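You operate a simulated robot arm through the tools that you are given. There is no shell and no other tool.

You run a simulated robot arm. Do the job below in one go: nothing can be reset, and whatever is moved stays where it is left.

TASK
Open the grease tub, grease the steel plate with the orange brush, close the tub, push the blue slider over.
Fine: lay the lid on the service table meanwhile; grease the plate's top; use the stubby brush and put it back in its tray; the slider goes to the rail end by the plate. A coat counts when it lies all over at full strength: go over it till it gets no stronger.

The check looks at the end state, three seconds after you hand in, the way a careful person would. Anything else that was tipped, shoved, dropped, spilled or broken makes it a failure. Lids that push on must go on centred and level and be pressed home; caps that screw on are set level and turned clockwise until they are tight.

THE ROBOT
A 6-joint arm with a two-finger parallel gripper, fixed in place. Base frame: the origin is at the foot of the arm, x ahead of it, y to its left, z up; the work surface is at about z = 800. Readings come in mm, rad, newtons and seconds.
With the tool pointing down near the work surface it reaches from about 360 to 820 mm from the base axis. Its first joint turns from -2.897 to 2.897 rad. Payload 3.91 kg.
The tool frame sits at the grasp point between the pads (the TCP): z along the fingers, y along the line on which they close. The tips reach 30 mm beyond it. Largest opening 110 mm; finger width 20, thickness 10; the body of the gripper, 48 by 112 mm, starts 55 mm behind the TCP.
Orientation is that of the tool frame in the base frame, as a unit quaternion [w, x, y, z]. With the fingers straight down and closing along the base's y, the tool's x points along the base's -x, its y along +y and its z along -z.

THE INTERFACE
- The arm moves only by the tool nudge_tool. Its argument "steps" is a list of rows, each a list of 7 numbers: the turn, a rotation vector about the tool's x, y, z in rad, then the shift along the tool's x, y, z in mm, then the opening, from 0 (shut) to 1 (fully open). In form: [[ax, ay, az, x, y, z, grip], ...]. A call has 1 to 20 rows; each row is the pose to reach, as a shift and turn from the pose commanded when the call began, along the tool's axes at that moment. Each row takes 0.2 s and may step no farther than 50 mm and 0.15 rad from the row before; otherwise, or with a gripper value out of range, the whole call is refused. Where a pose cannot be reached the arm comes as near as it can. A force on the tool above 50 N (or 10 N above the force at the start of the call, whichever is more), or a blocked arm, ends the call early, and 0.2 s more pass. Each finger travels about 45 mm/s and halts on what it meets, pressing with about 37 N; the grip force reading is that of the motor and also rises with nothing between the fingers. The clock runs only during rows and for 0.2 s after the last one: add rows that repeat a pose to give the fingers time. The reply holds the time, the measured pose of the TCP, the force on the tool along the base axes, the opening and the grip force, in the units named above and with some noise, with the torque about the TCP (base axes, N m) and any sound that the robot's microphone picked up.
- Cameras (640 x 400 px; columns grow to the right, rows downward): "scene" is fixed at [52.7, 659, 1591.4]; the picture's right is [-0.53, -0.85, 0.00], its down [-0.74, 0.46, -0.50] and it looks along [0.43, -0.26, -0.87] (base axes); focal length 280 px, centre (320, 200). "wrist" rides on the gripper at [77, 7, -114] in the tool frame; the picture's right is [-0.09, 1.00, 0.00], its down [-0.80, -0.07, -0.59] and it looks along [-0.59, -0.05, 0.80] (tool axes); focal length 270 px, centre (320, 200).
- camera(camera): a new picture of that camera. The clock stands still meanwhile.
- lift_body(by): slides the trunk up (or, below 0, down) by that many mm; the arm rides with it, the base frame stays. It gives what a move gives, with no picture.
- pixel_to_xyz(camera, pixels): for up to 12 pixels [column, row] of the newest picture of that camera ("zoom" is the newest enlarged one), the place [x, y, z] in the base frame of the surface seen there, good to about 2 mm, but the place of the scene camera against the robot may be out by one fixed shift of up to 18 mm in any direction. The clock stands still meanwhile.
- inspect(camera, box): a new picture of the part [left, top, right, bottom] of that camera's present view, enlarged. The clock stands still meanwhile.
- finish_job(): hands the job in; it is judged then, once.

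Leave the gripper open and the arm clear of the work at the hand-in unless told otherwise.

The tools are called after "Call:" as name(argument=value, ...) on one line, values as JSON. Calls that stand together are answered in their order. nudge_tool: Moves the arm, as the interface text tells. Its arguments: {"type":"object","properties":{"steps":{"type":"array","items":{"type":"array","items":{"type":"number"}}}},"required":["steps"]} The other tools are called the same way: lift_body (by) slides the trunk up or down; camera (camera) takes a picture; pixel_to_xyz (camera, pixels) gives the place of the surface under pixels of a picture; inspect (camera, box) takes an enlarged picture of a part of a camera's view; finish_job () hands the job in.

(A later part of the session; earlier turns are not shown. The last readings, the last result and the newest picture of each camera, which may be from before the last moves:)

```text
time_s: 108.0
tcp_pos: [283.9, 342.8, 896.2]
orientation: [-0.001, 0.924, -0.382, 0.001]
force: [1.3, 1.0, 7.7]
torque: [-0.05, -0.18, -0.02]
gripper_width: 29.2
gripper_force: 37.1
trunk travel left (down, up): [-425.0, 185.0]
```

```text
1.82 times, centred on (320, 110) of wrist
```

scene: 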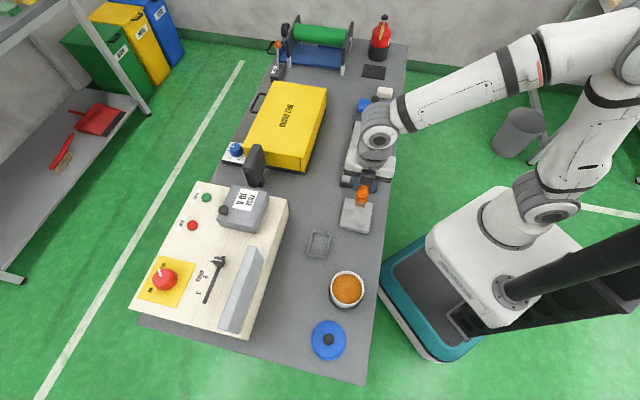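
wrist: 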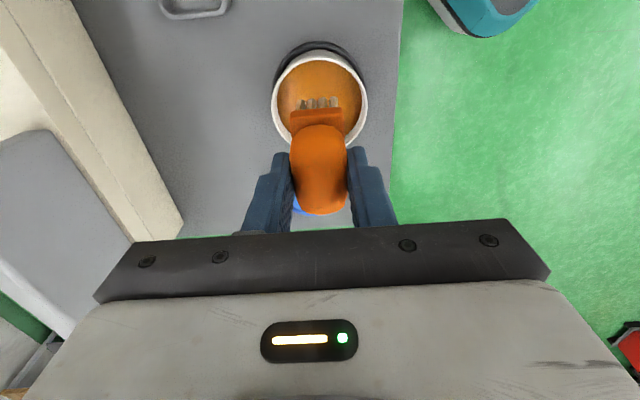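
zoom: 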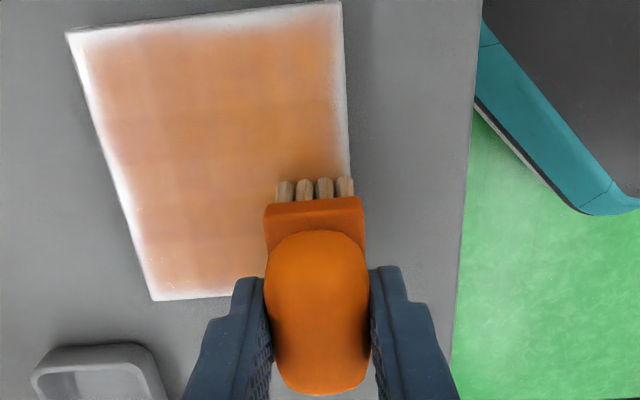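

Contact held the whole way (7.7 N at the end). I run the serpentine back the other way.

Call:
nudge_tool(steps=[[0, 0, 0, 0, -16, 0, 0], [0, 0, 0, 0, -32, 0, 0], [0, 0, 0, 0, -47, 0, 0], [0, 0, 0, 0, -64, 0, 0], [0, 0, 0, 18, -64, 0, 0], [0, 0, 0, 18, -47, 0, 0], [0, 0, 0, 18, -32, 0, 0], [0, 0, 0, 18, -16, 0, 0], [0, 0, 0, 18, 0, 0, 0], [0, 0, 0, 37, 0, 0, 0], [0, 0, 0, 37, -16, 0, 0], [0, 0, 0, 37, -32, 0, 0], [0, 0, 0, 37, -47, 0, 0], [0, 0, 0, 37, -64, 0, 0], [0, 0, 0, 56, -64, 0, 0], [0, 0, 0, 56, -47, 0, 0], [0, 0, 0, 56, -32, 0, 0], [0, 0, 0, 56, -16, 0, 0], [0, 0, 0, 56, 0, 0, 0], [0, 0, 0, 56, 0, 0, 0]])

Call:
inspect(camera="scene", box=[335, 190, 380, 240])

```text
time_s: 112.2
tcp_pos: [324.6, 303.2, 898.6]
orientation: [0.0, 0.924, -0.383, 0.001]
force: [0.4, 0.7, 0.2]
torque: [-0.04, -0.01, 0.01]
gripper_width: 29.3
gripper_force: 37.4
trunk travel left (down, up): [-425.0, 185.0]
```

```text
8.00 times, centred on (358, 215) of scene
```

zoom: 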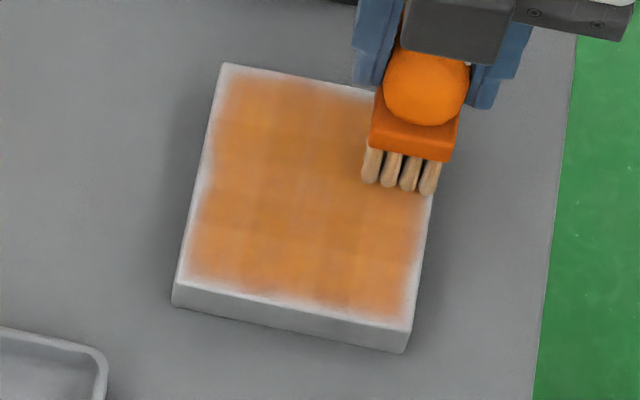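

Nearly uniform, but contact faded at the end. I reload the brush once more: lift and travel to the tub.

Call:
nudge_tool(steps=[[0, 0, 0, 0, 0, -30, 0], [0, 0, 0, 0, 0, -65, 0], [0, 0, 0, -10, -1, -91, 0], [0, 0, 0, -50, -3, -91, 0], [0, 0, 0, -92, -6, -91, 0], [0, 0, 0, -135, -9, -91, 0], [0, 0, 0, -178, -12, -91, 0], [0, 0, 0, -221, -15, -91, 0], [0, 0, 0, -263.8, -17.6, -91, 0], [0, 0, 0, -263.8, -17.6, -85, 0], [0, 0, 0, -263.8, -17.6, -60, 0], [0, 0, 0, -263.8, -17.6, -60, 0], [0, 0, 0, -263.8, -17.6, -60, 0]])

Call:
inspect(camera="scene", box=[335, 190, 380, 240])

Call:
camera(camera="wrist")

```text
time_s: 115.0
tcp_pos: [152.0, 500.2, 956.6]
orientation: [0.0, 0.924, -0.382, 0.001]
force: [-0.6, -0.4, 0.1]
torque: [0.01, 0.0, 0.01]
gripper_width: 29.2
gripper_force: 36.9
trunk travel left (down, up): [-425.0, 185.0]
```

```text
8.00 times, centred on (358, 215) of scene
```

zoom: 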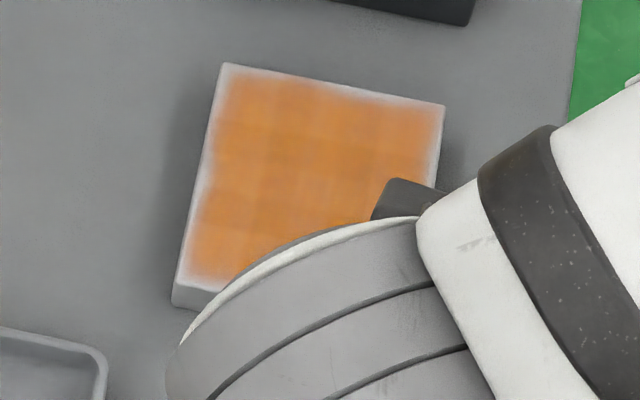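

```text
taken
```

wrist: 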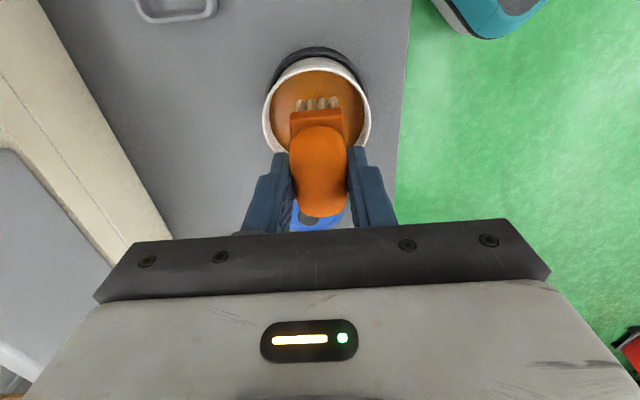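

Brush is over the grease; I touch it down to about 932.

Call:
nudge_tool(steps=[[0, 0, 0, 0, 0, 15, 0], [0, 0, 0, 0, 0, 22, 0], [0, 0, 0, 0, 0, 24, 0], [0, 0, 0, 0, 0, 25.5, 0], [0, 0, 0, 0, 0, 26.5, 0], [0, 0, 0, 0, 4, 26.5, 0], [0, 0, 0, 0, -4, 26.5, 0], [0, 0, 0, 0, 0, 26.5, 0]])

```text
time_s: 116.8
tcp_pos: [150.5, 502.6, 929.9]
orientation: [0.0, 0.924, -0.382, 0.0]
force: [1.7, 1.1, 4.0]
torque: [0.06, -0.17, 0.06]
gripper_width: 29.3
gripper_force: 37.4
trunk travel left (down, up): [-425.0, 185.0]
```

Touched at 4 N. Back to the plate, tub-side near corner, and feel for contact.

Call:
nudge_tool(steps=[[0, 0, 0, 0, 0, -10, 0], [0, 0, 0, 0, 0, -45, 0], [0, 0, 0, 41, 4, -50, 0], [0, 0, 0, 82, 8, -50, 0], [0, 0, 0, 123, 12, -50, 0], [0, 0, 0, 164, 16, -50, 0], [0, 0, 0, 205, 19.3, -50, 0], [0, 0, 0, 205, 19.3, -25, 0], [0, 0, 0, 205, 19.3, 5, 0], [0, 0, 0, 205, 19.3, 26, 0], [0, 0, 0, 205, 19.3, 30, 0], [0, 0, 0, 205, 19.3, 32, 0], [0, 0, 0, 205, 19.3, 33, 0], [0, 0, 0, 205, 19.3, 33, 0]])

```text
time_s: 119.8
tcp_pos: [280.7, 343.4, 898.3]
orientation: [0.0, 0.924, -0.382, 0.0]
force: [0.0, 0.2, -0.1]
torque: [-0.03, -0.01, -0.01]
gripper_width: 29.3
gripper_force: 37.1
trunk travel left (down, up): [-425.0, 185.0]
```

Not touching yet; I lower in half-millimetre steps.

Call:
nudge_tool(steps=[[0, 0, 0, 0, 0, 1, 0], [0, 0, 0, 0, 0, 1.7, 0], [0, 0, 0, 0, 0, 2.2, 0], [0, 0, 0, 0, 0, 2.2, 0]])

```text
time_s: 120.8
tcp_pos: [281.1, 343.2, 896.0]
orientation: [-0.002, 0.924, -0.383, 0.001]
force: [1.2, 1.8, 17.3]
torque: [-0.04, -0.18, 0.02]
gripper_width: 29.1
gripper_force: 36.9
trunk travel left (down, up): [-425.0, 185.0]
```

17 N; I ease by 0.5 mm and run the serpentine across all lanes, lowering slightly towards the rail side.

Call:
nudge_tool(steps=[[0, 0, 0, 0, -16, -0.5, 0], [0, 0, 0, 0, -32, -0.5, 0], [0, 0, 0, 0, -48, -0.5, 0], [0, 0, 0, 0, -66, -0.5, 0], [0, 0, 0, 20, -66, -0.3, 0], [0, 0, 0, 20, -48, -0.3, 0], [0, 0, 0, 20, -32, -0.3, 0], [0, 0, 0, 20, -16, -0.3, 0], [0, 0, 0, 20, 0, -0.3, 0], [0, 0, 0, 40, 0, 0, 0], [0, 0, 0, 40, -16, 0, 0], [0, 0, 0, 40, -32, 0, 0], [0, 0, 0, 40, -48, 0, 0], [0, 0, 0, 40, -66, 0, 0], [0, 0, 0, 60, -66, 0.2, 0], [0, 0, 0, 60, -48, 0.2, 0], [0, 0, 0, 60, -32, 0.2, 0], [0, 0, 0, 60, -16, 0.2, 0], [0, 0, 0, 60, 0, 0.2, 0], [0, 0, 0, 60, 0, 0.2, 0]])

Call:
inspect(camera="scene", box=[335, 190, 380, 240])

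```text
time_s: 123.1
tcp_pos: [308.3, 319.4, 896.7]
orientation: [0.002, 0.923, -0.384, -0.002]
force: [-12.7, -3.2, 26.6]
torque: [-0.55, 0.34, -0.27]
gripper_width: 28.9
gripper_force: 36.9
trunk travel left (down, up): [-425.0, 185.0]
stopped in row 11: the force on the tool passed its limit at 57 N (the readings are from after the stop); the commanded pose is now the measured one
```

```text
8.00 times, centred on (358, 215) of scene
```

zoom: 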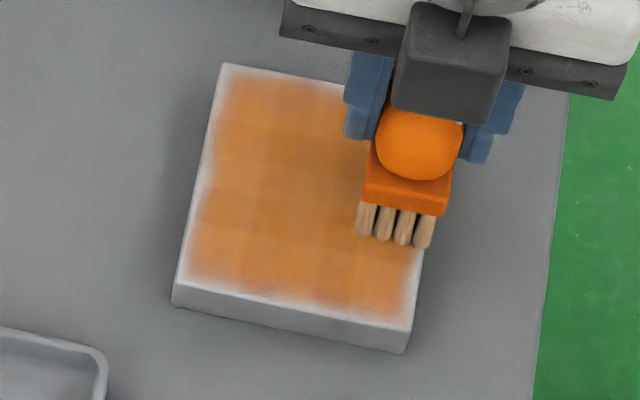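

Stopped at 57 N again when reversing at the near side. I lift, level, and will brush along the other direction (along the plate's length) with lighter pressure, lifting between lanes.

Call:
nudge_tool(steps=[[0, 0, 0, 0, 0, -5, 0], [0.005, 0.002, -0.003, 0, 0, -12, 0], [0.005, 0.002, -0.003, -17, 1, -12, 0], [0.005, 0.002, -0.003, -34, 1, -12, 0], [0.005, 0.002, -0.003, -34, 1, -6, 0], [0.005, 0.002, -0.003, -34, 1, -2, 0], [0.005, 0.002, -0.003, -34, 1, -1, 0], [0.005, 0.002, -0.003, -34, 1, -0.5, 0], [0.005, 0.002, -0.003, -34, 1, -0.5, 0]])

```text
time_s: 125.1
tcp_pos: [285.4, 342.0, 896.1]
orientation: [0.0, 0.924, -0.382, 0.0]
force: [-0.2, 0.3, 24.7]
torque: [-0.45, -0.45, -0.01]
gripper_width: 29.2
gripper_force: 37.2
trunk travel left (down, up): [-425.0, 185.0]
```

24.7 N is more than wanted; I ease by 1 mm and stroke along x to the rail side, then read.

Call:
nudge_tool(steps=[[0, 0, 0, 0, 0, -1, 0], [0, 0, 0, 0, 0, -1, 0], [0, 0, 0, 14, 0, -1, 0], [0, 0, 0, 28, 0, -1, 0], [0, 0, 0, 42, 0, -1, 0], [0, 0, 0, 56, 0, -1, 0], [0, 0, 0, 56, 0, -1, 0]])

```text
time_s: 126.7
tcp_pos: [325.9, 304.1, 895.7]
orientation: [0.001, 0.924, -0.382, 0.001]
force: [-9.2, 6.9, 20.3]
torque: [0.26, 0.27, 0.0]
gripper_width: 29.3
gripper_force: 36.5
trunk travel left (down, up): [-425.0, 185.0]
```

Good contact throughout (20 N). I stroke back, then step to the next lane and go along it both ways, easing slightly.

Call:
nudge_tool(steps=[[0, 0, 0, 0, 0, -0.6, 0], [0, 0, 0, -14, 0, -0.6, 0], [0, 0, 0, -28, 0, -0.6, 0], [0, 0, 0, -42, 0, -0.6, 0], [0, 0, 0, -56, 0, -0.6, 0], [0, 0, 0, -56, 0, -4, 0], [0, 0, 0, -56, -22, -4, 0], [0, 0, 0, -56, -22, -0.6, 0], [0, 0, 0, -42, -22, -0.6, 0], [0, 0, 0, -28, -22, -0.6, 0], [0, 0, 0, -14, -22, -0.6, 0], [0, 0, 0, 0, -22, -0.6, 0], [0, 0, 0, 0, -22, -0.6, 0]])

Call:
inspect(camera="scene", box=[335, 190, 380, 240])

```text
time_s: 129.5
tcp_pos: [340.4, 317.7, 895.3]
orientation: [0.001, 0.924, -0.381, 0.001]
force: [-0.9, 0.7, 5.5]
torque: [0.08, -0.07, 0.0]
gripper_width: 29.1
gripper_force: 37.5
trunk travel left (down, up): [-425.0, 185.0]
```

```text
8.00 times, centred on (358, 215) of scene
```

zoom: 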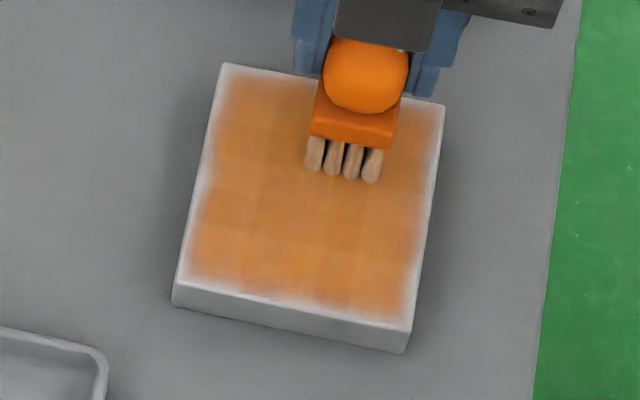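

More even now. 5.5 N; I press 0.4 mm more, stroke back, then the third lane forward.

Call:
nudge_tool(steps=[[0, 0, 0, 0, 0, 0.3, 0], [0, 0, 0, -14, 0, 0.3, 0], [0, 0, 0, -28, 0, 0.3, 0], [0, 0, 0, -43, 0, 0.3, 0], [0, 0, 0, -58, 0, 0.3, 0], [0, 0, 0, -58, 0, -4, 0], [0, 0, 0, -58, -21, -4, 0], [0, 0, 0, -58, -21, 0, 0], [0, 0, 0, -43, -21, 0, 0], [0, 0, 0, -28, -21, 0, 0], [0, 0, 0, -14, -21, 0, 0], [0, 0, 0, 0, -21, 0, 0], [0, 0, 0, 0, -21, 0, 0]])

Call:
inspect(camera="scene", box=[335, 190, 380, 240])

```text
time_s: 132.3
tcp_pos: [356.6, 333.9, 897.1]
orientation: [0.003, 0.924, -0.381, 0.0]
force: [-0.6, -0.1, -0.4]
torque: [0.01, 0.0, -0.02]
gripper_width: 29.2
gripper_force: 37.3
trunk travel left (down, up): [-425.0, 185.0]
```

```text
8.00 times, centred on (358, 215) of scene
```

zoom: 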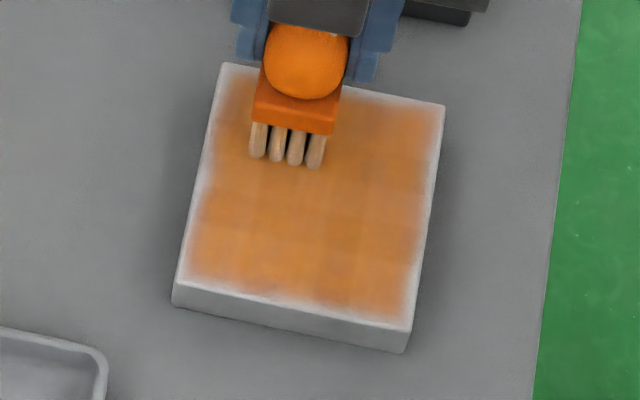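

No contact at this lane; I lower until it is felt.

Call:
nudge_tool(steps=[[0, 0, 0, 0, 0, 1, 0], [0, 0, 0, 0, 0, 1.5, 0], [0, 0, 0, 0, 0, 1.5, 0]])

```text
time_s: 133.1
tcp_pos: [356.2, 333.7, 896.3]
orientation: [0.001, 0.924, -0.382, 0.001]
force: [3.1, -1.6, 14.9]
torque: [-0.12, -0.17, -0.01]
gripper_width: 29.1
gripper_force: 36.8
trunk travel left (down, up): [-425.0, 185.0]
```

14.9 N. I stroke this lane back and forth.

Call:
nudge_tool(steps=[[0, 0, 0, -14, 0, -0.2, 0], [0, 0, 0, -28, 0, -0.2, 0], [0, 0, 0, -43, 0, -0.2, 0], [0, 0, 0, -58, 0, -0.2, 0], [0, 0, 0, -58, 0, -0.2, 0], [0, 0, 0, -43, 0, -0.2, 0], [0, 0, 0, -28, 0, -0.2, 0], [0, 0, 0, -14, 0, -0.2, 0], [0, 0, 0, 0, 0, -0.2, 0], [0, 0, 0, 0, 0, -4, 0], [0, 0, 0, 0, -19, -4, 0], [0, 0, 0, 0, -19, -1, 0], [0, 0, 0, 0, -19, 0.2, 0], [0, 0, 0, 0, -19, 0.2, 0]])

```text
time_s: 136.1
tcp_pos: [371.6, 346.1, 895.9]
orientation: [0.0, 0.924, -0.383, 0.001]
force: [4.6, 0.1, 16.4]
torque: [-0.07, -0.26, 0.04]
gripper_width: 29.3
gripper_force: 37.0
trunk travel left (down, up): [-425.0, 185.0]
```

16.4 N at the far-side lane, good. I stroke it back and forth too.

Call:
nudge_tool(steps=[[0, 0, 0, -14, 0, 0, 0], [0, 0, 0, -28, 0, 0, 0], [0, 0, 0, -43, 0, 0, 0], [0, 0, 0, -60, 0, 0, 0], [0, 0, 0, -60, 0, 0, 0], [0, 0, 0, -43, 0, 0, 0], [0, 0, 0, -28, 0, 0, 0], [0, 0, 0, -14, 0, 0, 0], [0, 0, 0, 0, 0, 0, 0], [0, 0, 0, -14, 0, 0, 0], [0, 0, 0, -28, 0, 0, 0], [0, 0, 0, -43, 0, 0, 0], [0, 0, 0, -60, 0, 0, 0], [0, 0, 0, -60, 0, 0, 0]])

Call:
inspect(camera="scene", box=[335, 190, 380, 240])

Call:
inspect(camera="wrist", box=[200, 0, 440, 220])

```text
time_s: 138.4
tcp_pos: [361.9, 354.7, 895.9]
orientation: [0.001, 0.924, -0.382, 0.004]
force: [1.4, -8.0, 18.4]
torque: [-0.24, 0.21, 0.13]
gripper_width: 29.2
gripper_force: 36.7
trunk travel left (down, up): [-425.0, 185.0]
stopped in row 11: the force on the tool passed its limit at 51 N (the readings are from after the stop); the commanded pose is now the measured one
```

```text
8.00 times, centred on (358, 215) of scene
```

zoom: 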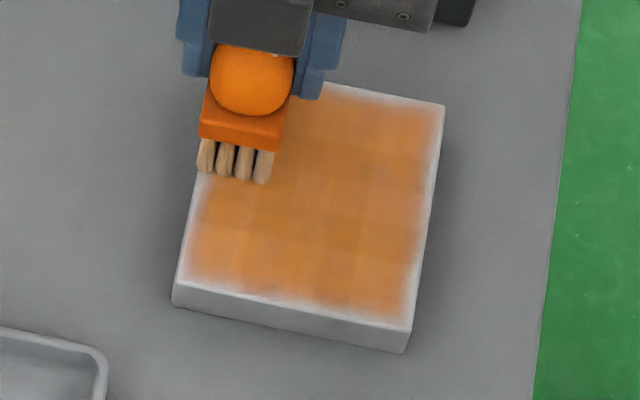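

```text
1.82 times, centred on (320, 110) of wrist
```

zoom: 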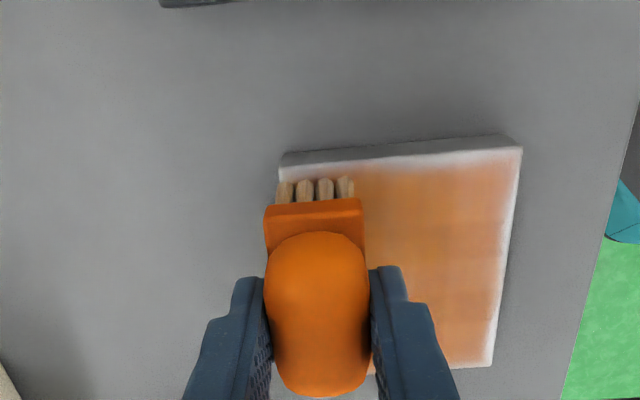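

It stopped at 51 N on a reversal, but the lane was already covered. I lift, move towards the rail above everything and look at the whole coat unobstructed.

Call:
nudge_tool(steps=[[0, 0, 0, 0, 0, -15, 0], [0, 0, 0, 10, 0, -50, 0], [0, 0, 0, 50, 0, -80, 0], [0, 0, 0, 90, 0, -90, 0], [0, 0, 0, 120, 0, -90, 0], [0, 0, 0, 120, 0, -90, 0], [0, 0, 0, 120, 0, -90, 0]])

Call:
inspect(camera="scene", box=[335, 190, 380, 240])

Call:
camera(camera="wrist")

```text
time_s: 140.0
tcp_pos: [446.1, 270.1, 985.7]
orientation: [0.001, 0.924, -0.382, 0.003]
force: [0.3, 0.2, -1.4]
torque: [0.02, -0.03, -0.01]
gripper_width: 29.1
gripper_force: 36.7
trunk travel left (down, up): [-425.0, 185.0]
```

```text
8.00 times, centred on (358, 215) of scene
```

zoom: 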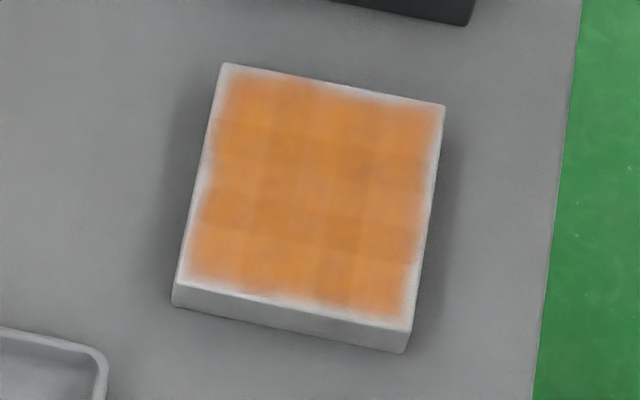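

```text
taken
```

wrist: 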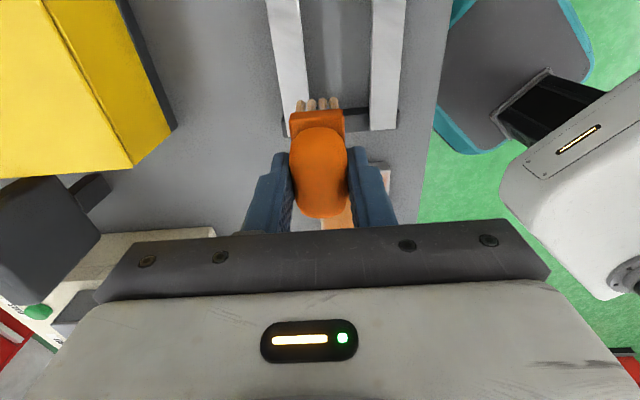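

The coat looks nearly uniform with slight patch differences. To be sure, I'll reload once more and go over edges and corners again. Travelling back to the tub with a small levelling.

Call:
nudge_tool(steps=[[0, -0.006, 0.002, -40, 5, 0, 0], [0, -0.006, 0.002, -82, 10, 0, 0], [0, -0.006, 0.002, -124, 15, 0, 0], [0, -0.006, 0.002, -166, 20, 0, 0], [0, -0.006, 0.002, -208, 25, 0, 0], [0, -0.006, 0.002, -250, 30, 0, 0], [0, -0.006, 0.002, -292, 35, 0, 0], [0, -0.006, 0.002, -334, 40, 0, 0], [0, -0.006, 0.002, -373, 44.8, 0, 0], [0, -0.006, 0.002, -373, 44.8, 20, 0], [0, -0.006, 0.002, -373, 44.8, 35, 0], [0, -0.006, 0.002, -373, 44.8, 35, 0], [0, -0.006, 0.002, -373, 44.8, 35, 0]])

Call:
camera(camera="wrist")

```text
time_s: 142.8
tcp_pos: [152.8, 503.4, 946.5]
orientation: [0.0, 0.924, -0.383, 0.0]
force: [0.7, 0.5, -1.0]
torque: [-0.05, 0.03, -0.01]
gripper_width: 29.0
gripper_force: 37.1
trunk travel left (down, up): [-425.0, 185.0]
```

```text
taken
```

wrist: 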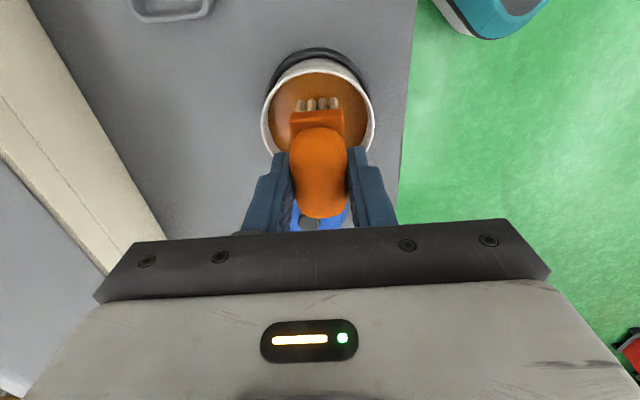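

Over the grease at z 946.5. I lower in steps to touch it.

Call:
nudge_tool(steps=[[0, 0, 0, 0, 0, 12, 0], [0, 0, 0, 0, 0, 16, 0], [0, 0, 0, 0, 0, 18, 0], [0, 0, 0, 0, 0, 19.5, 0], [0, 0, 0, 0, 0, 19.5, 0]])

```text
time_s: 144.0
tcp_pos: [150.9, 501.5, 930.1]
orientation: [-0.001, 0.924, -0.384, 0.0]
force: [2.5, 0.4, 16.2]
torque: [-0.07, -0.28, 0.01]
gripper_width: 29.3
gripper_force: 37.4
trunk travel left (down, up): [-425.0, 185.0]
```

Loaded. Now to the far-side lane at the tub end and feel for contact.

Call:
nudge_tool(steps=[[0, 0, 0, 0, 0, -10, 0], [0, 0, 0, 0, 0, -45, 0], [0, 0, 0, 41, -9, -50, 0], [0, 0, 0, 82, -18, -50, 0], [0, 0, 0, 123, -28, -50, 0], [0, 0, 0, 164, -37, -50, 0], [0, 0, 0, 204.3, -46.2, -50, 0], [0, 0, 0, 204.3, -46.2, -25, 0], [0, 0, 0, 204.3, -46.2, 5, 0], [0, 0, 0, 204.3, -46.2, 26, 0], [0, 0, 0, 204.3, -46.2, 31, 0], [0, 0, 0, 204.3, -46.2, 33, 0], [0, 0, 0, 204.3, -46.2, 34, 0], [0, 0, 0, 204.3, -46.2, 34, 0]])

```text
time_s: 147.0
tcp_pos: [328.9, 389.7, 895.4]
orientation: [-0.001, 0.924, -0.383, 0.0]
force: [2.2, -1.8, 20.7]
torque: [-0.19, -0.09, 0.01]
gripper_width: 29.3
gripper_force: 37.1
trunk travel left (down, up): [-425.0, 185.0]
```

20.7 N; I ease 0.8 mm and go along the far-side lane there, back and there again.

Call:
nudge_tool(steps=[[0, 0, 0, 0, 0, -0.8, 0], [0, 0, 0, 15, 0, -0.8, 0], [0, 0, 0, 30, 0, -0.8, 0], [0, 0, 0, 45, 0, -0.8, 0], [0, 0, 0, 62, 0, -0.8, 0], [0, 0, 0, 62, 0, -1.2, 0], [0, 0, 0, 45, 0, -0.8, 0], [0, 0, 0, 30, 0, -0.8, 0], [0, 0, 0, 15, 0, -0.8, 0], [0, 0, 0, -3, 0, -0.8, 0], [0, 0, 0, -3, 0, -1.2, 0], [0, 0, 0, 15, 0, -0.8, 0], [0, 0, 0, 30, 0, -0.8, 0], [0, 0, 0, 45, 0, -0.8, 0], [0, 0, 0, 62, 0, -0.8, 0], [0, 0, 0, 62, 0, -0.8, 0]])

Call:
inspect(camera="scene", box=[335, 190, 380, 240])

```text
time_s: 150.4
tcp_pos: [371.2, 344.8, 894.9]
orientation: [0.0, 0.924, -0.383, 0.0]
force: [-9.3, 9.7, 25.0]
torque: [0.71, 0.62, 0.02]
gripper_width: 29.2
gripper_force: 36.5
trunk travel left (down, up): [-425.0, 185.0]
```

```text
8.00 times, centred on (358, 215) of scene
```

zoom: 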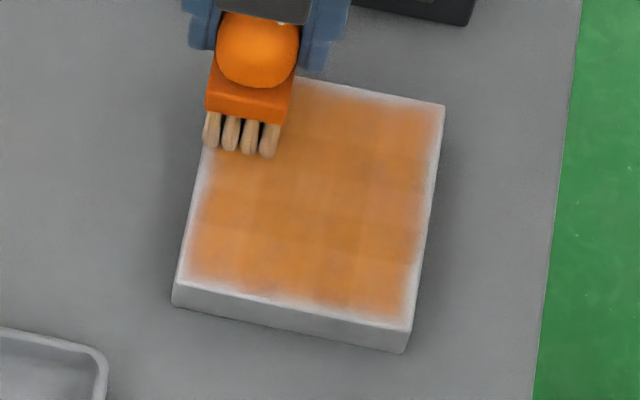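

Good firm contact. Next lane inward: lift, shift 21 mm, press, stroke back and forth.

Call:
nudge_tool(steps=[[0, 0, 0, 0, 0, -4, 0], [0, 0, 0, 0, 21, -4, 0], [0, 0, 0, 0, 21, -0.6, 0], [0, 0, 0, -15, 21, -0.6, 0], [0, 0, 0, -30, 21, -0.6, 0], [0, 0, 0, -45, 21, -0.6, 0], [0, 0, 0, -63, 21, -0.6, 0], [0, 0, 0, -63, 21, -1, 0], [0, 0, 0, -45, 21, -0.6, 0], [0, 0, 0, -30, 21, -0.6, 0], [0, 0, 0, -15, 21, -0.6, 0], [0, 0, 0, 0, 21, -0.6, 0], [0, 0, 0, 0, 21, -0.6, 0]])

```text
time_s: 153.2
tcp_pos: [357.1, 331.7, 896.1]
orientation: [-0.001, 0.924, -0.382, 0.0]
force: [-0.6, 0.1, 5.3]
torque: [0.05, -0.03, -0.03]
gripper_width: 29.3
gripper_force: 37.3
trunk travel left (down, up): [-425.0, 185.0]
```

5.3 N, still touching. Next lane with slightly more pressure.

Call:
nudge_tool(steps=[[0, 0, 0, 0, 0, 0.4, 0], [0, 0, 0, -15, 0, 0.4, 0], [0, 0, 0, -30, 0, 0.4, 0], [0, 0, 0, -45, 0, 0.4, 0], [0, 0, 0, -62, 0, 0.4, 0], [0, 0, 0, -62, 0, -4, 0], [0, 0, 0, -62, 21, -4, 0], [0, 0, 0, -62, 21, 0.4, 0], [0, 0, 0, -45, 21, 0.4, 0], [0, 0, 0, -30, 21, 0.4, 0], [0, 0, 0, -15, 21, 0.4, 0], [0, 0, 0, 0, 21, 0.4, 0], [0, 0, 0, 0, 21, 0, 0], [0, 0, 0, -15, 21, 0.4, 0], [0, 0, 0, -30, 21, 0.4, 0], [0, 0, 0, -45, 21, 0.4, 0], [0, 0, 0, -62, 21, 0.4, 0], [0, 0, 0, -62, 21, 0.4, 0]])

Call:
inspect(camera="scene", box=[335, 190, 380, 240])

```text
time_s: 157.0
tcp_pos: [295.9, 360.1, 895.5]
orientation: [0.001, 0.924, -0.383, -0.001]
force: [-1.1, 1.3, 3.1]
torque: [0.04, -0.05, 0.01]
gripper_width: 29.0
gripper_force: 36.8
trunk travel left (down, up): [-425.0, 185.0]
```

```text
8.00 times, centred on (358, 215) of scene
```

zoom: 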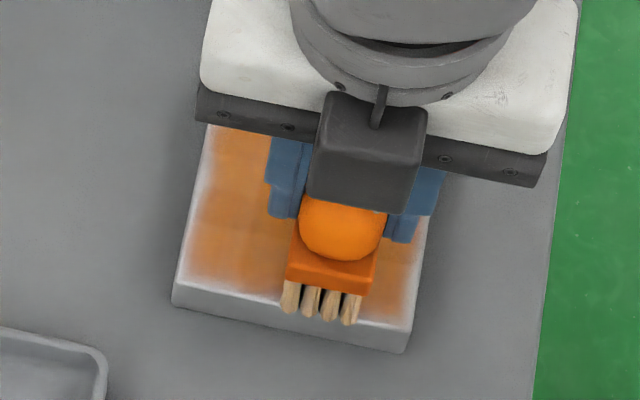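

3.1 N here. Last the near-side lane with 0.6 mm more pressure, three strokes.

Call:
nudge_tool(steps=[[0, 0, 0, 0, 0, -4, 0], [0, 0, 0, 0, 21.5, -4, 0], [0, 0, 0, 0, 21.5, 0.6, 0], [0, 0, 0, 15, 21.5, 0.6, 0], [0, 0, 0, 30, 21.5, 0.6, 0], [0, 0, 0, 45, 21.5, 0.6, 0], [0, 0, 0, 63, 21.5, 0.6, 0], [0, 0, 0, 63, 21.5, 0.2, 0], [0, 0, 0, 45, 21.5, 0.6, 0], [0, 0, 0, 30, 21.5, 0.6, 0], [0, 0, 0, 15, 21.5, 0.6, 0], [0, 0, 0, 0, 21.5, 0.6, 0], [0, 0, 0, 0, 21.5, 0.2, 0], [0, 0, 0, 15, 21.5, 0.6, 0], [0, 0, 0, 30, 21.5, 0.6, 0], [0, 0, 0, 45, 21.5, 0.6, 0], [0, 0, 0, 63, 21.5, 0.6, 0], [0, 0, 0, 63, 21.5, 0.6, 0]])

Call:
inspect(camera="scene", box=[335, 190, 380, 240])

```text
time_s: 160.8
tcp_pos: [325.9, 301.0, 894.7]
orientation: [0.001, 0.924, -0.383, 0.0]
force: [-11.0, 14.9, 34.3]
torque: [0.98, 0.76, 0.05]
gripper_width: 29.2
gripper_force: 36.8
trunk travel left (down, up): [-425.0, 185.0]
```

```text
8.00 times, centred on (358, 215) of scene
```

zoom: 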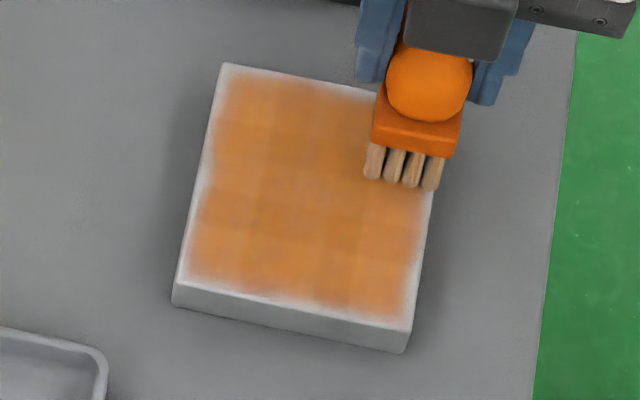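

Firm contact (34 N). I lift away to the same viewpoint as before to compare the coat.

Call:
nudge_tool(steps=[[0, 0, 0, 0, 0, -15, 0], [0, 0, 0, 10, 0, -50, 0], [0, 0, 0, 40, -20, -80, 0], [0, 0, 0, 75, -40, -90, 0], [0, 0, 0, 107, -63, -90, 0], [0, 0, 0, 107, -63, -90, 0], [0, 0, 0, 107, -63, -90, 0]])

Call:
inspect(camera="scene", box=[335, 190, 380, 240])

Call:
inspect(camera="scene", box=[300, 180, 400, 260])

```text
time_s: 162.4
tcp_pos: [448.1, 271.3, 984.4]
orientation: [0.001, 0.924, -0.383, 0.0]
force: [0.0, -0.1, -0.5]
torque: [0.0, 0.0, 0.01]
gripper_width: 29.0
gripper_force: 36.9
trunk travel left (down, up): [-425.0, 185.0]
```

```text
8.00 times, centred on (358, 215) of scene
```

zoom: 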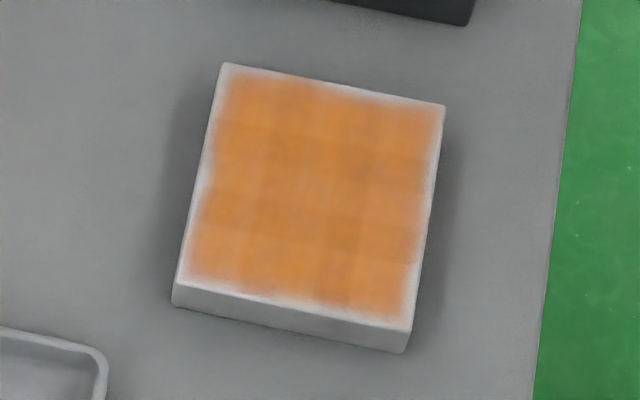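

```text
5.00 times, centred on (350, 220) of scene
```

zoom: 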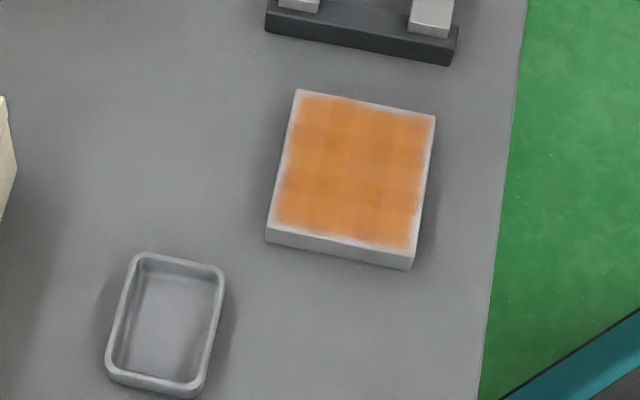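

The coat looks the same as in the previous comparison: it gets no stronger. Now I return the brush: travel above its tray at (303, 494).

Call:
nudge_tool(steps=[[0, 0, 0, -35, -7, 0, 0], [0, 0, 0, -70, -15, 0, 0], [0, 0, 0, -107, -23, 0, 0], [0, 0, 0, -145, -31, 0, 0], [0, 0, 0, -183, -39, 0, 0], [0, 0, 0, -221, -47, 0, 0], [0, 0, 0, -259.8, -55.1, 0, 0], [0, 0, 0, -259.8, -55.1, 20, 0], [0, 0, 0, -259.8, -55.1, 50, 0], [0, 0, 0, -259.8, -55.1, 65, 0], [0, 0, 0, -259.8, -55.1, 65, 0], [0, 0, 0, -259.8, -55.1, 65, 0]])

Call:
camera(camera="wrist")

Call:
inspect(camera="wrist", box=[220, 40, 420, 230])

Call:
inspect(camera="scene", box=[280, 190, 370, 260])

```text
time_s: 165.0
tcp_pos: [302.0, 492.2, 920.7]
orientation: [0.001, 0.924, -0.383, 0.0]
force: [0.3, -0.4, -1.0]
torque: [0.02, -0.02, 0.0]
gripper_width: 29.1
gripper_force: 37.3
trunk travel left (down, up): [-425.0, 185.0]
```

```text
taken
```

wrist: 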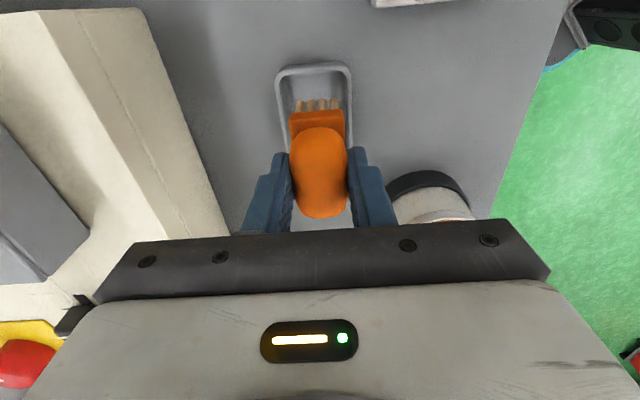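

```text
2.11 times, centred on (320, 135) of wrist
```

zoom: 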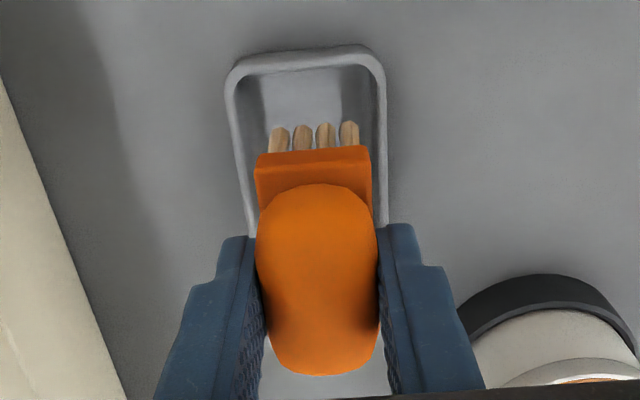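

```text
5.71 times, centred on (325, 225) of scene
```

zoom: 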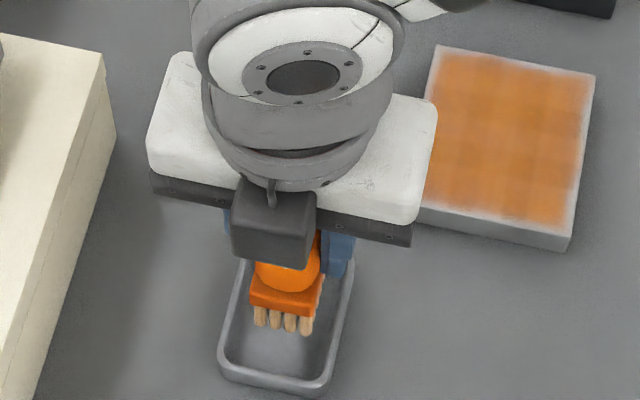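

I read the tray rim in this view to check the brush is centred over it.

Call:
pixel_to_xyz(camera="zoom", pixels=[[232, 110], [382, 100], [305, 52], [243, 195], [382, 190], [300, 95], [278, 140], [348, 135], [262, 180], [370, 170]])

```text
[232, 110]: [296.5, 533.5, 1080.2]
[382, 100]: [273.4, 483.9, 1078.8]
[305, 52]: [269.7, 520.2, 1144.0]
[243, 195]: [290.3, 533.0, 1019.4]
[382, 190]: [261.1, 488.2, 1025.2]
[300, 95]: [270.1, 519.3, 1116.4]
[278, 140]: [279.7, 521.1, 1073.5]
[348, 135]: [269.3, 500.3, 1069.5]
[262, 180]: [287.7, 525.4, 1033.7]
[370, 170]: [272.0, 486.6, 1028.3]
```

That enlarged picture was the scene's; I query the wrist picture directly.

Call:
pixel_to_xyz(camera="wrist", pixels=[[278, 92], [350, 87], [313, 67], [284, 132], [350, 130], [314, 85], [301, 107], [333, 105], [294, 118], [342, 113]])

```text
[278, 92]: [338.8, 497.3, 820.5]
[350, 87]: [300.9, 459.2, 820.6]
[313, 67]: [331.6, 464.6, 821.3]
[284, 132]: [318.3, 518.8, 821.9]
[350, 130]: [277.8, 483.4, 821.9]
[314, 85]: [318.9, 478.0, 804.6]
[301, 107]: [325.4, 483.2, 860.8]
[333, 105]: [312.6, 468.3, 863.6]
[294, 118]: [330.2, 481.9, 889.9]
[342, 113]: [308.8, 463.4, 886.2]
```

Brush is about 3.5 mm to one side and 2 mm along. I correct, and lower it into the tray until contact.

Call:
nudge_tool(steps=[[0, 0, 0, -2.2, -3.3, 0, 0], [0, 0, 0, -2.2, -3.3, 15, 0], [0, 0, 0, -2.2, -3.3, 30, 0], [0, 0, 0, -2.2, -3.3, 37, 0], [0, 0, 0, -2.2, -3.3, 39, 0], [0, 0, 0, -2.2, -3.3, 40, 0], [0, 0, 0, -2.2, -3.3, 41, 0], [0, 0, 0, -2.2, -3.3, 41, 0]])

Call:
inspect(camera="wrist", box=[220, 40, 420, 230])

```text
time_s: 166.8
tcp_pos: [304.5, 495.6, 877.5]
orientation: [0.001, 0.924, -0.383, -0.001]
force: [-0.5, 0.1, 0.7]
torque: [0.02, -0.03, -0.01]
gripper_width: 29.3
gripper_force: 37.0
trunk travel left (down, up): [-425.0, 185.0]
```

```text
2.11 times, centred on (320, 135) of wrist
```

zoom: 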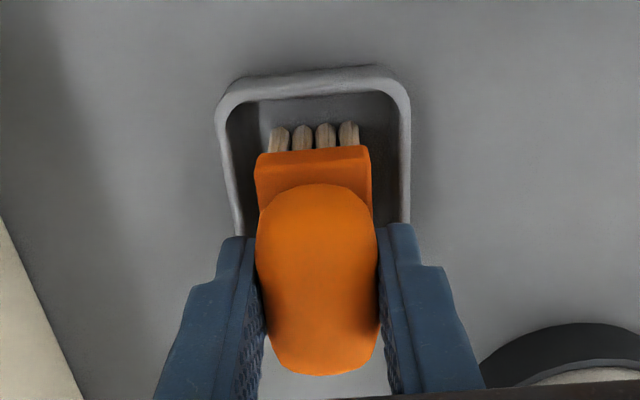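

Well centred within the rim. Not yet at the floor; I lower in small steps until contact.

Call:
nudge_tool(steps=[[0, 0, 0, 0, 0, 1, 0], [0, 0, 0, 0, 0, 2, 0], [0, 0, 0, 0, 0, 2, 0]])

```text
time_s: 167.6
tcp_pos: [304.3, 495.7, 877.9]
orientation: [-0.001, 0.924, -0.382, 0.001]
force: [-0.7, 1.4, 14.7]
torque: [-0.23, -0.21, 0.03]
gripper_width: 29.2
gripper_force: 36.6
trunk travel left (down, up): [-425.0, 185.0]
```

Contact (14.7 N): the brush stands on the tray floor. I ease 1 mm, open, and rise clear.

Call:
nudge_tool(steps=[[0, 0, 0, 0, 0, -0.8, 0], [0, 0, 0, 0, 0, -0.8, 0.35], [0, 0, 0, 0, 0, -0.8, 0.5], [0, 0, 0, 0, 0, -0.8, 0.6], [0, 0, 0, 0, 0, -0.8, 0.7], [0, 0, 0, 0, 0, -15, 0.7], [0, 0, 0, 0, 0, -45, 0.7], [0, 0, 0, 0, 0, -85, 0.7], [0, 0, 0, 0, 0, -110, 0.7], [0, 0, 0, 0, 0, -110, 0.7]])

Call:
camera(camera="wrist")

Call:
inspect(camera="scene", box=[280, 190, 400, 290])

```text
time_s: 169.8
tcp_pos: [303.1, 497.1, 986.5]
orientation: [0.001, 0.924, -0.383, -0.001]
force: [0.7, -0.1, 0.1]
torque: [0.03, 0.0, 0.04]
gripper_width: 76.6
gripper_force: 0.0
trunk travel left (down, up): [-425.0, 185.0]
```

```text
taken
```

wrist: 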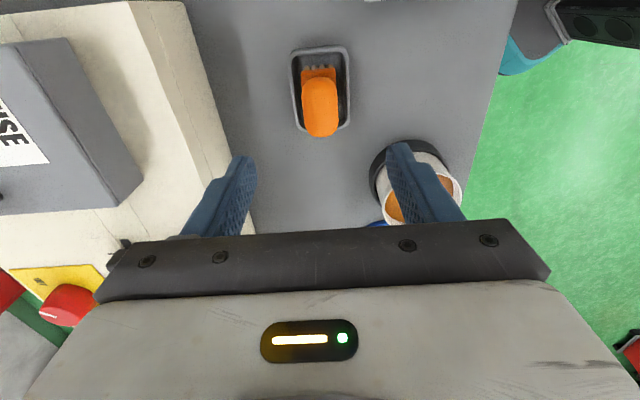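

```text
4.00 times, centred on (340, 240) of scene
```

zoom: 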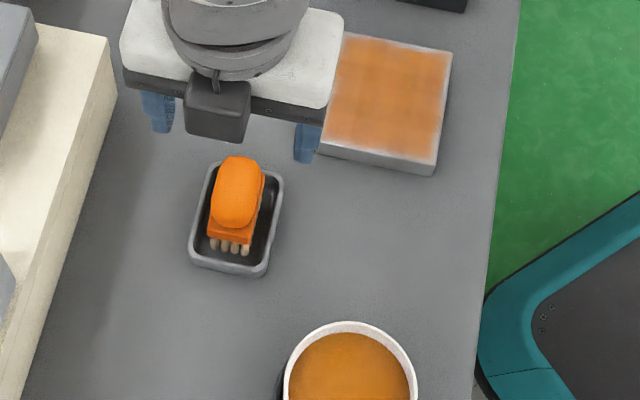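

The brush stands upright in its tray again. Now the lid: I turn back and travel above it at (79.5, 603).

Call:
nudge_tool(steps=[[0, 0, 0.13, -29, 10, 0, 0.6], [0, 0, 0.26, -58, 21, 0, 0.6], [0, 0, 0.39, -87, 31, 0, 0.6], [0, 0, 0.52, -116, 42, 0, 0.6], [0, 0, 0.65, -145, 52, 0, 0.6], [0, 0, 0.78, -174, 62, 0, 0.6], [0, 0, 0.92, -203, 73, 0, 0.6], [0, 0, 1.0685, -233, 83.2, 0, 0.6], [0, 0, 1.0685, -233, 83.2, 35, 0.6], [0, 0, 1.0685, -233, 83.2, 75, 0.6], [0, 0, 1.0685, -233, 83.2, 75, 0.6], [0, 0, 1.0685, -233, 83.2, 75, 0.6]])

Call:
camera(camera="wrist")

Call:
inspect(camera="wrist", box=[220, 60, 420, 230])

```text
time_s: 172.4
tcp_pos: [79.5, 604.3, 910.9]
orientation: [-0.001, -0.6, 0.8, -0.001]
force: [-0.3, 0.6, 0.2]
torque: [0.0, -0.02, -0.02]
gripper_width: 65.8
gripper_force: 0.1
trunk travel left (down, up): [-425.0, 185.0]
```

```text
taken
```

wrist: 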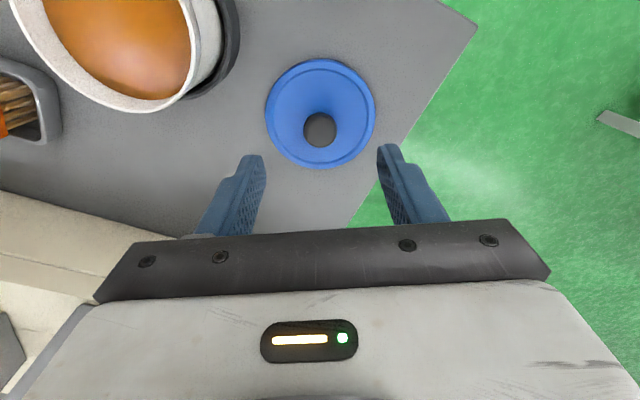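

```text
2.35 times, centred on (320, 145) of wrist
```

zoom: 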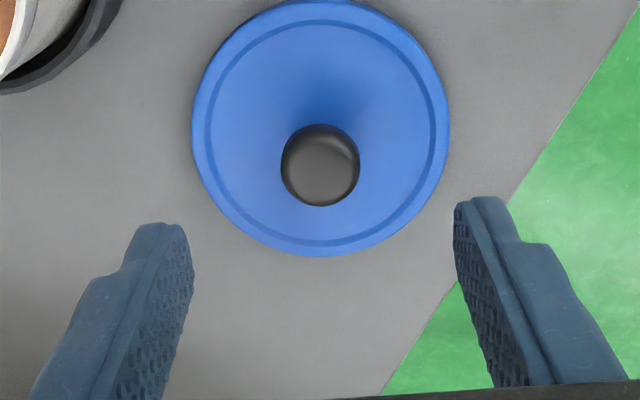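

The lid is below, knob at (320,130). I read its knob and rim positions.

Call:
pixel_to_xyz(camera="wrist", pixels=[[320, 130], [305, 130], [335, 129], [320, 117], [320, 146], [267, 113], [374, 110], [320, 166], [320, 62]])

Call:
pixel_to_xyz(camera="zoom", pixels=[[195, 125], [446, 120], [320, 252], [322, 3], [320, 170], [284, 165], [356, 165]])

```text
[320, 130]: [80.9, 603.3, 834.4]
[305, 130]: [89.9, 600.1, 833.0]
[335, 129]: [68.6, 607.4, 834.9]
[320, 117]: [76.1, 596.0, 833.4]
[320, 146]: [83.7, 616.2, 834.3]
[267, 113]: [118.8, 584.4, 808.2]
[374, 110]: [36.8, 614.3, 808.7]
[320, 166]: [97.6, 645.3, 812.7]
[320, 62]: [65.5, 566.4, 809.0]
```

```text
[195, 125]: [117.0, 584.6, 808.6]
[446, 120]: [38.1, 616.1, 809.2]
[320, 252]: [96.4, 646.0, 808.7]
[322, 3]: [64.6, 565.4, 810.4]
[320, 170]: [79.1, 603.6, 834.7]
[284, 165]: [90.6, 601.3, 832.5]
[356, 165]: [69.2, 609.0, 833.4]
```

The lid lies flat, top z 809, knob top 834, centre (79.8, 605). I descend with tips about 3 mm above the lid's plate and close on the knob.

Call:
nudge_tool(steps=[[0, 0, 0, -0.8, 0, 30, 0.55], [0, 0, 0, -0.8, 0, 55, 0.55], [0, 0, 0, -0.8, 0, 64, 0.55], [0, 0, 0, -0.8, 0, 67.5, 0.55], [0, 0, 0, -0.8, 0, 67.5, 0.55]])

Call:
inspect(camera="wrist", box=[220, 60, 420, 230])

```text
time_s: 173.6
tcp_pos: [80.6, 603.2, 844.2]
orientation: [0.0, -0.6, 0.8, 0.0]
force: [-0.4, 0.0, -0.6]
torque: [0.0, -0.02, 0.01]
gripper_width: 60.3
gripper_force: 0.1
trunk travel left (down, up): [-425.0, 185.0]
```

```text
2.35 times, centred on (320, 145) of wrist
```

zoom: 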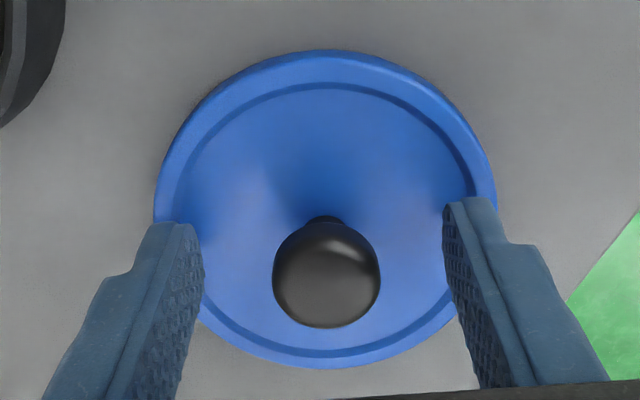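

The knob is a ball on a short stem, centred between the fingers. I close on it and lift slowly.

Call:
nudge_tool(steps=[[0, 0, 0, 0, 0, 1, 0.4], [0, 0, 0, 0, 0, 1, 0.2], [0, 0, 0, 0, 0, 1, 0], [0, 0, 0, 0, 0, 1, 0], [0, 0, 0, 0, 0, 1, 0], [0, 0, 0, 0, 0, 1, 0], [0, 0, 0, 0, 0, -5, 0], [0, 0, 0, 0, 0, -15, 0], [0, 0, 0, 0, 0, -30, 0], [0, 0, 0, 0, 0, -30, 0]])

Call:
camera(camera="wrist")

Call:
inspect(camera="scene", box=[270, 260, 390, 370])

```text
time_s: 175.8
tcp_pos: [78.6, 602.1, 872.0]
orientation: [-0.001, -0.6, 0.8, -0.001]
force: [0.7, 0.6, 0.0]
torque: [0.02, -0.01, -0.01]
gripper_width: 23.9
gripper_force: 37.1
trunk travel left (down, up): [-425.0, 185.0]
```

```text
taken
```

wrist: 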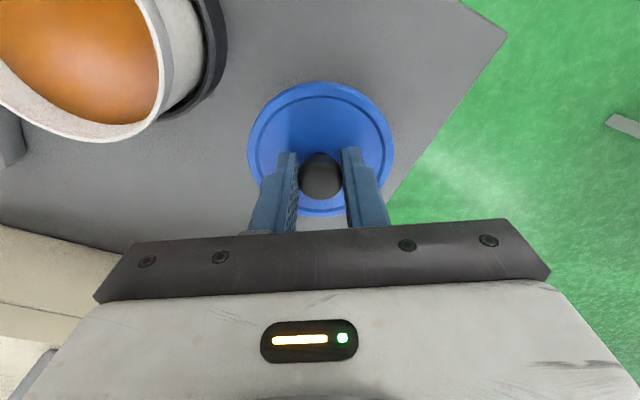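

```text
3.64 times, centred on (330, 315) of scene
```

zoom: 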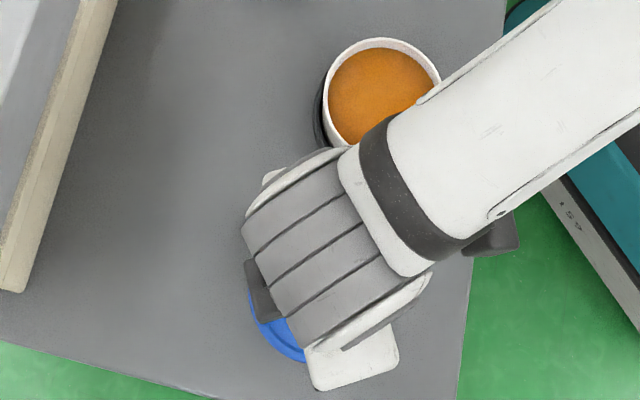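

Lid lifted, held at 23.9 mm. I check whether it hangs level by reading its rim heights.

Call:
pixel_to_xyz(camera="wrist", pixels=[[252, 140], [389, 138], [320, 86], [320, 210], [285, 92], [355, 92], [260, 180], [385, 175], [320, 176]])

```text
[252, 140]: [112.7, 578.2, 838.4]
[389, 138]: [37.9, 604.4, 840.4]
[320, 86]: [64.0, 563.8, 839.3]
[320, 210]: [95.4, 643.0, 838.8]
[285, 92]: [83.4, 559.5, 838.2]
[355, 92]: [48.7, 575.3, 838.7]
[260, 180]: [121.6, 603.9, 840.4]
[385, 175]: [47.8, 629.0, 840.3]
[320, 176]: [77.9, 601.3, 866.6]
```

The lid hangs level (rim 838–840), lid plate 33 mm below the TCP. I carry it up and over the tub.

Call:
nudge_tool(steps=[[0, 0, 0, 0, 0, -40, 0], [0, 0, 0, 0, 0, -85, 0], [0, 0, 0, 20, -25, -88, 0], [0, 0, 0, 40, -50, -88, 0], [0, 0, 0, 58, -75, -88, 0], [0, 0, 0, 75.9, -97, -88, 0], [0, 0, 0, 75.9, -97, -88, 0], [0, 0, 0, 75.9, -97, -88, 0]])

Call:
camera(camera="wrist")

Call:
inspect(camera="scene", box=[300, 230, 400, 320])

```text
time_s: 177.6
tcp_pos: [153.2, 503.0, 962.0]
orientation: [-0.001, -0.6, 0.8, 0.0]
force: [0.2, -0.8, 0.2]
torque: [0.02, 0.0, 0.02]
gripper_width: 23.8
gripper_force: 36.9
trunk travel left (down, up): [-425.0, 185.0]
```

```text
taken
```

wrist: 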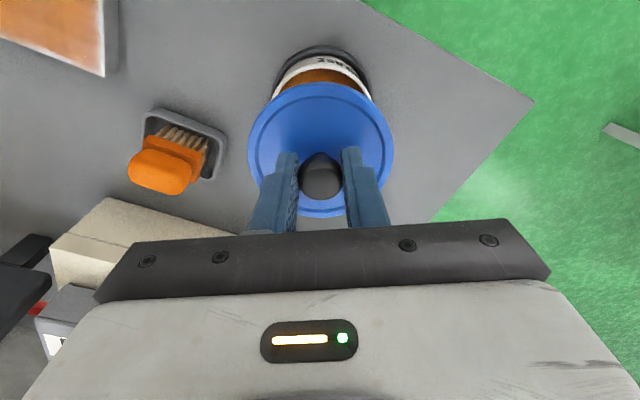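

```text
4.44 times, centred on (350, 275) of scene
```

zoom: 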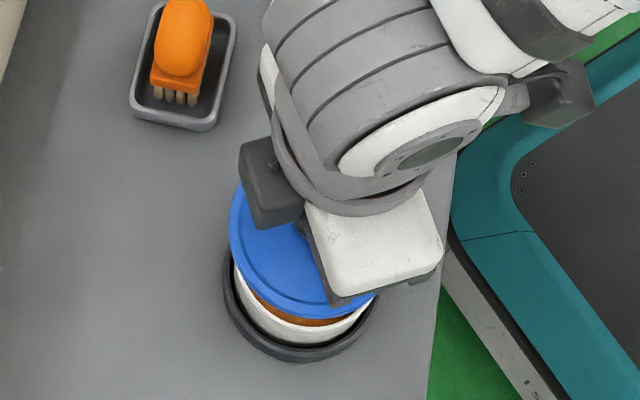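

I read the visible tub rim and ring against the lid's rim to compare centres.

Call:
inspect(camera="wrist", box=[240, 30, 400, 150])

Call:
pixel_to_xyz(camera="wrist", pixels=[[252, 142], [389, 140], [320, 86], [320, 210], [282, 86], [300, 72], [345, 70], [366, 86], [320, 66], [320, 48], [278, 72], [366, 70]])

```text
3.33 times, centred on (320, 90) of wrist
```

zoom: 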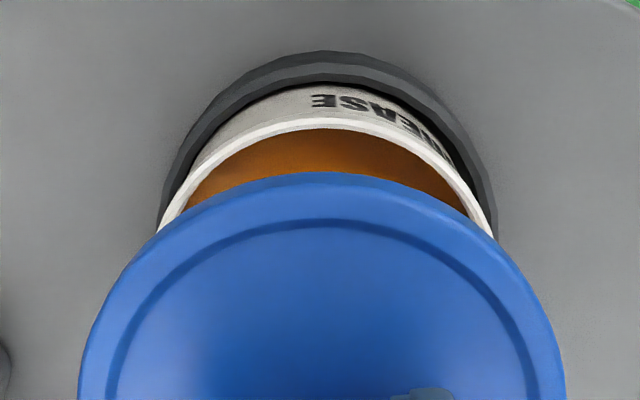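

```text
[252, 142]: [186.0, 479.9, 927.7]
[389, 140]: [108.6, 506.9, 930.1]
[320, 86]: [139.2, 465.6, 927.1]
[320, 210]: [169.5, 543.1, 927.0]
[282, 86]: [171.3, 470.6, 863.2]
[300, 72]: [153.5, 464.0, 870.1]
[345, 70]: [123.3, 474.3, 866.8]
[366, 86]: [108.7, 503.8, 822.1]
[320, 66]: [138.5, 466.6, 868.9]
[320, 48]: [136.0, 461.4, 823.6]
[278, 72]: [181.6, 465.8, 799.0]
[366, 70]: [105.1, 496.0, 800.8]
```

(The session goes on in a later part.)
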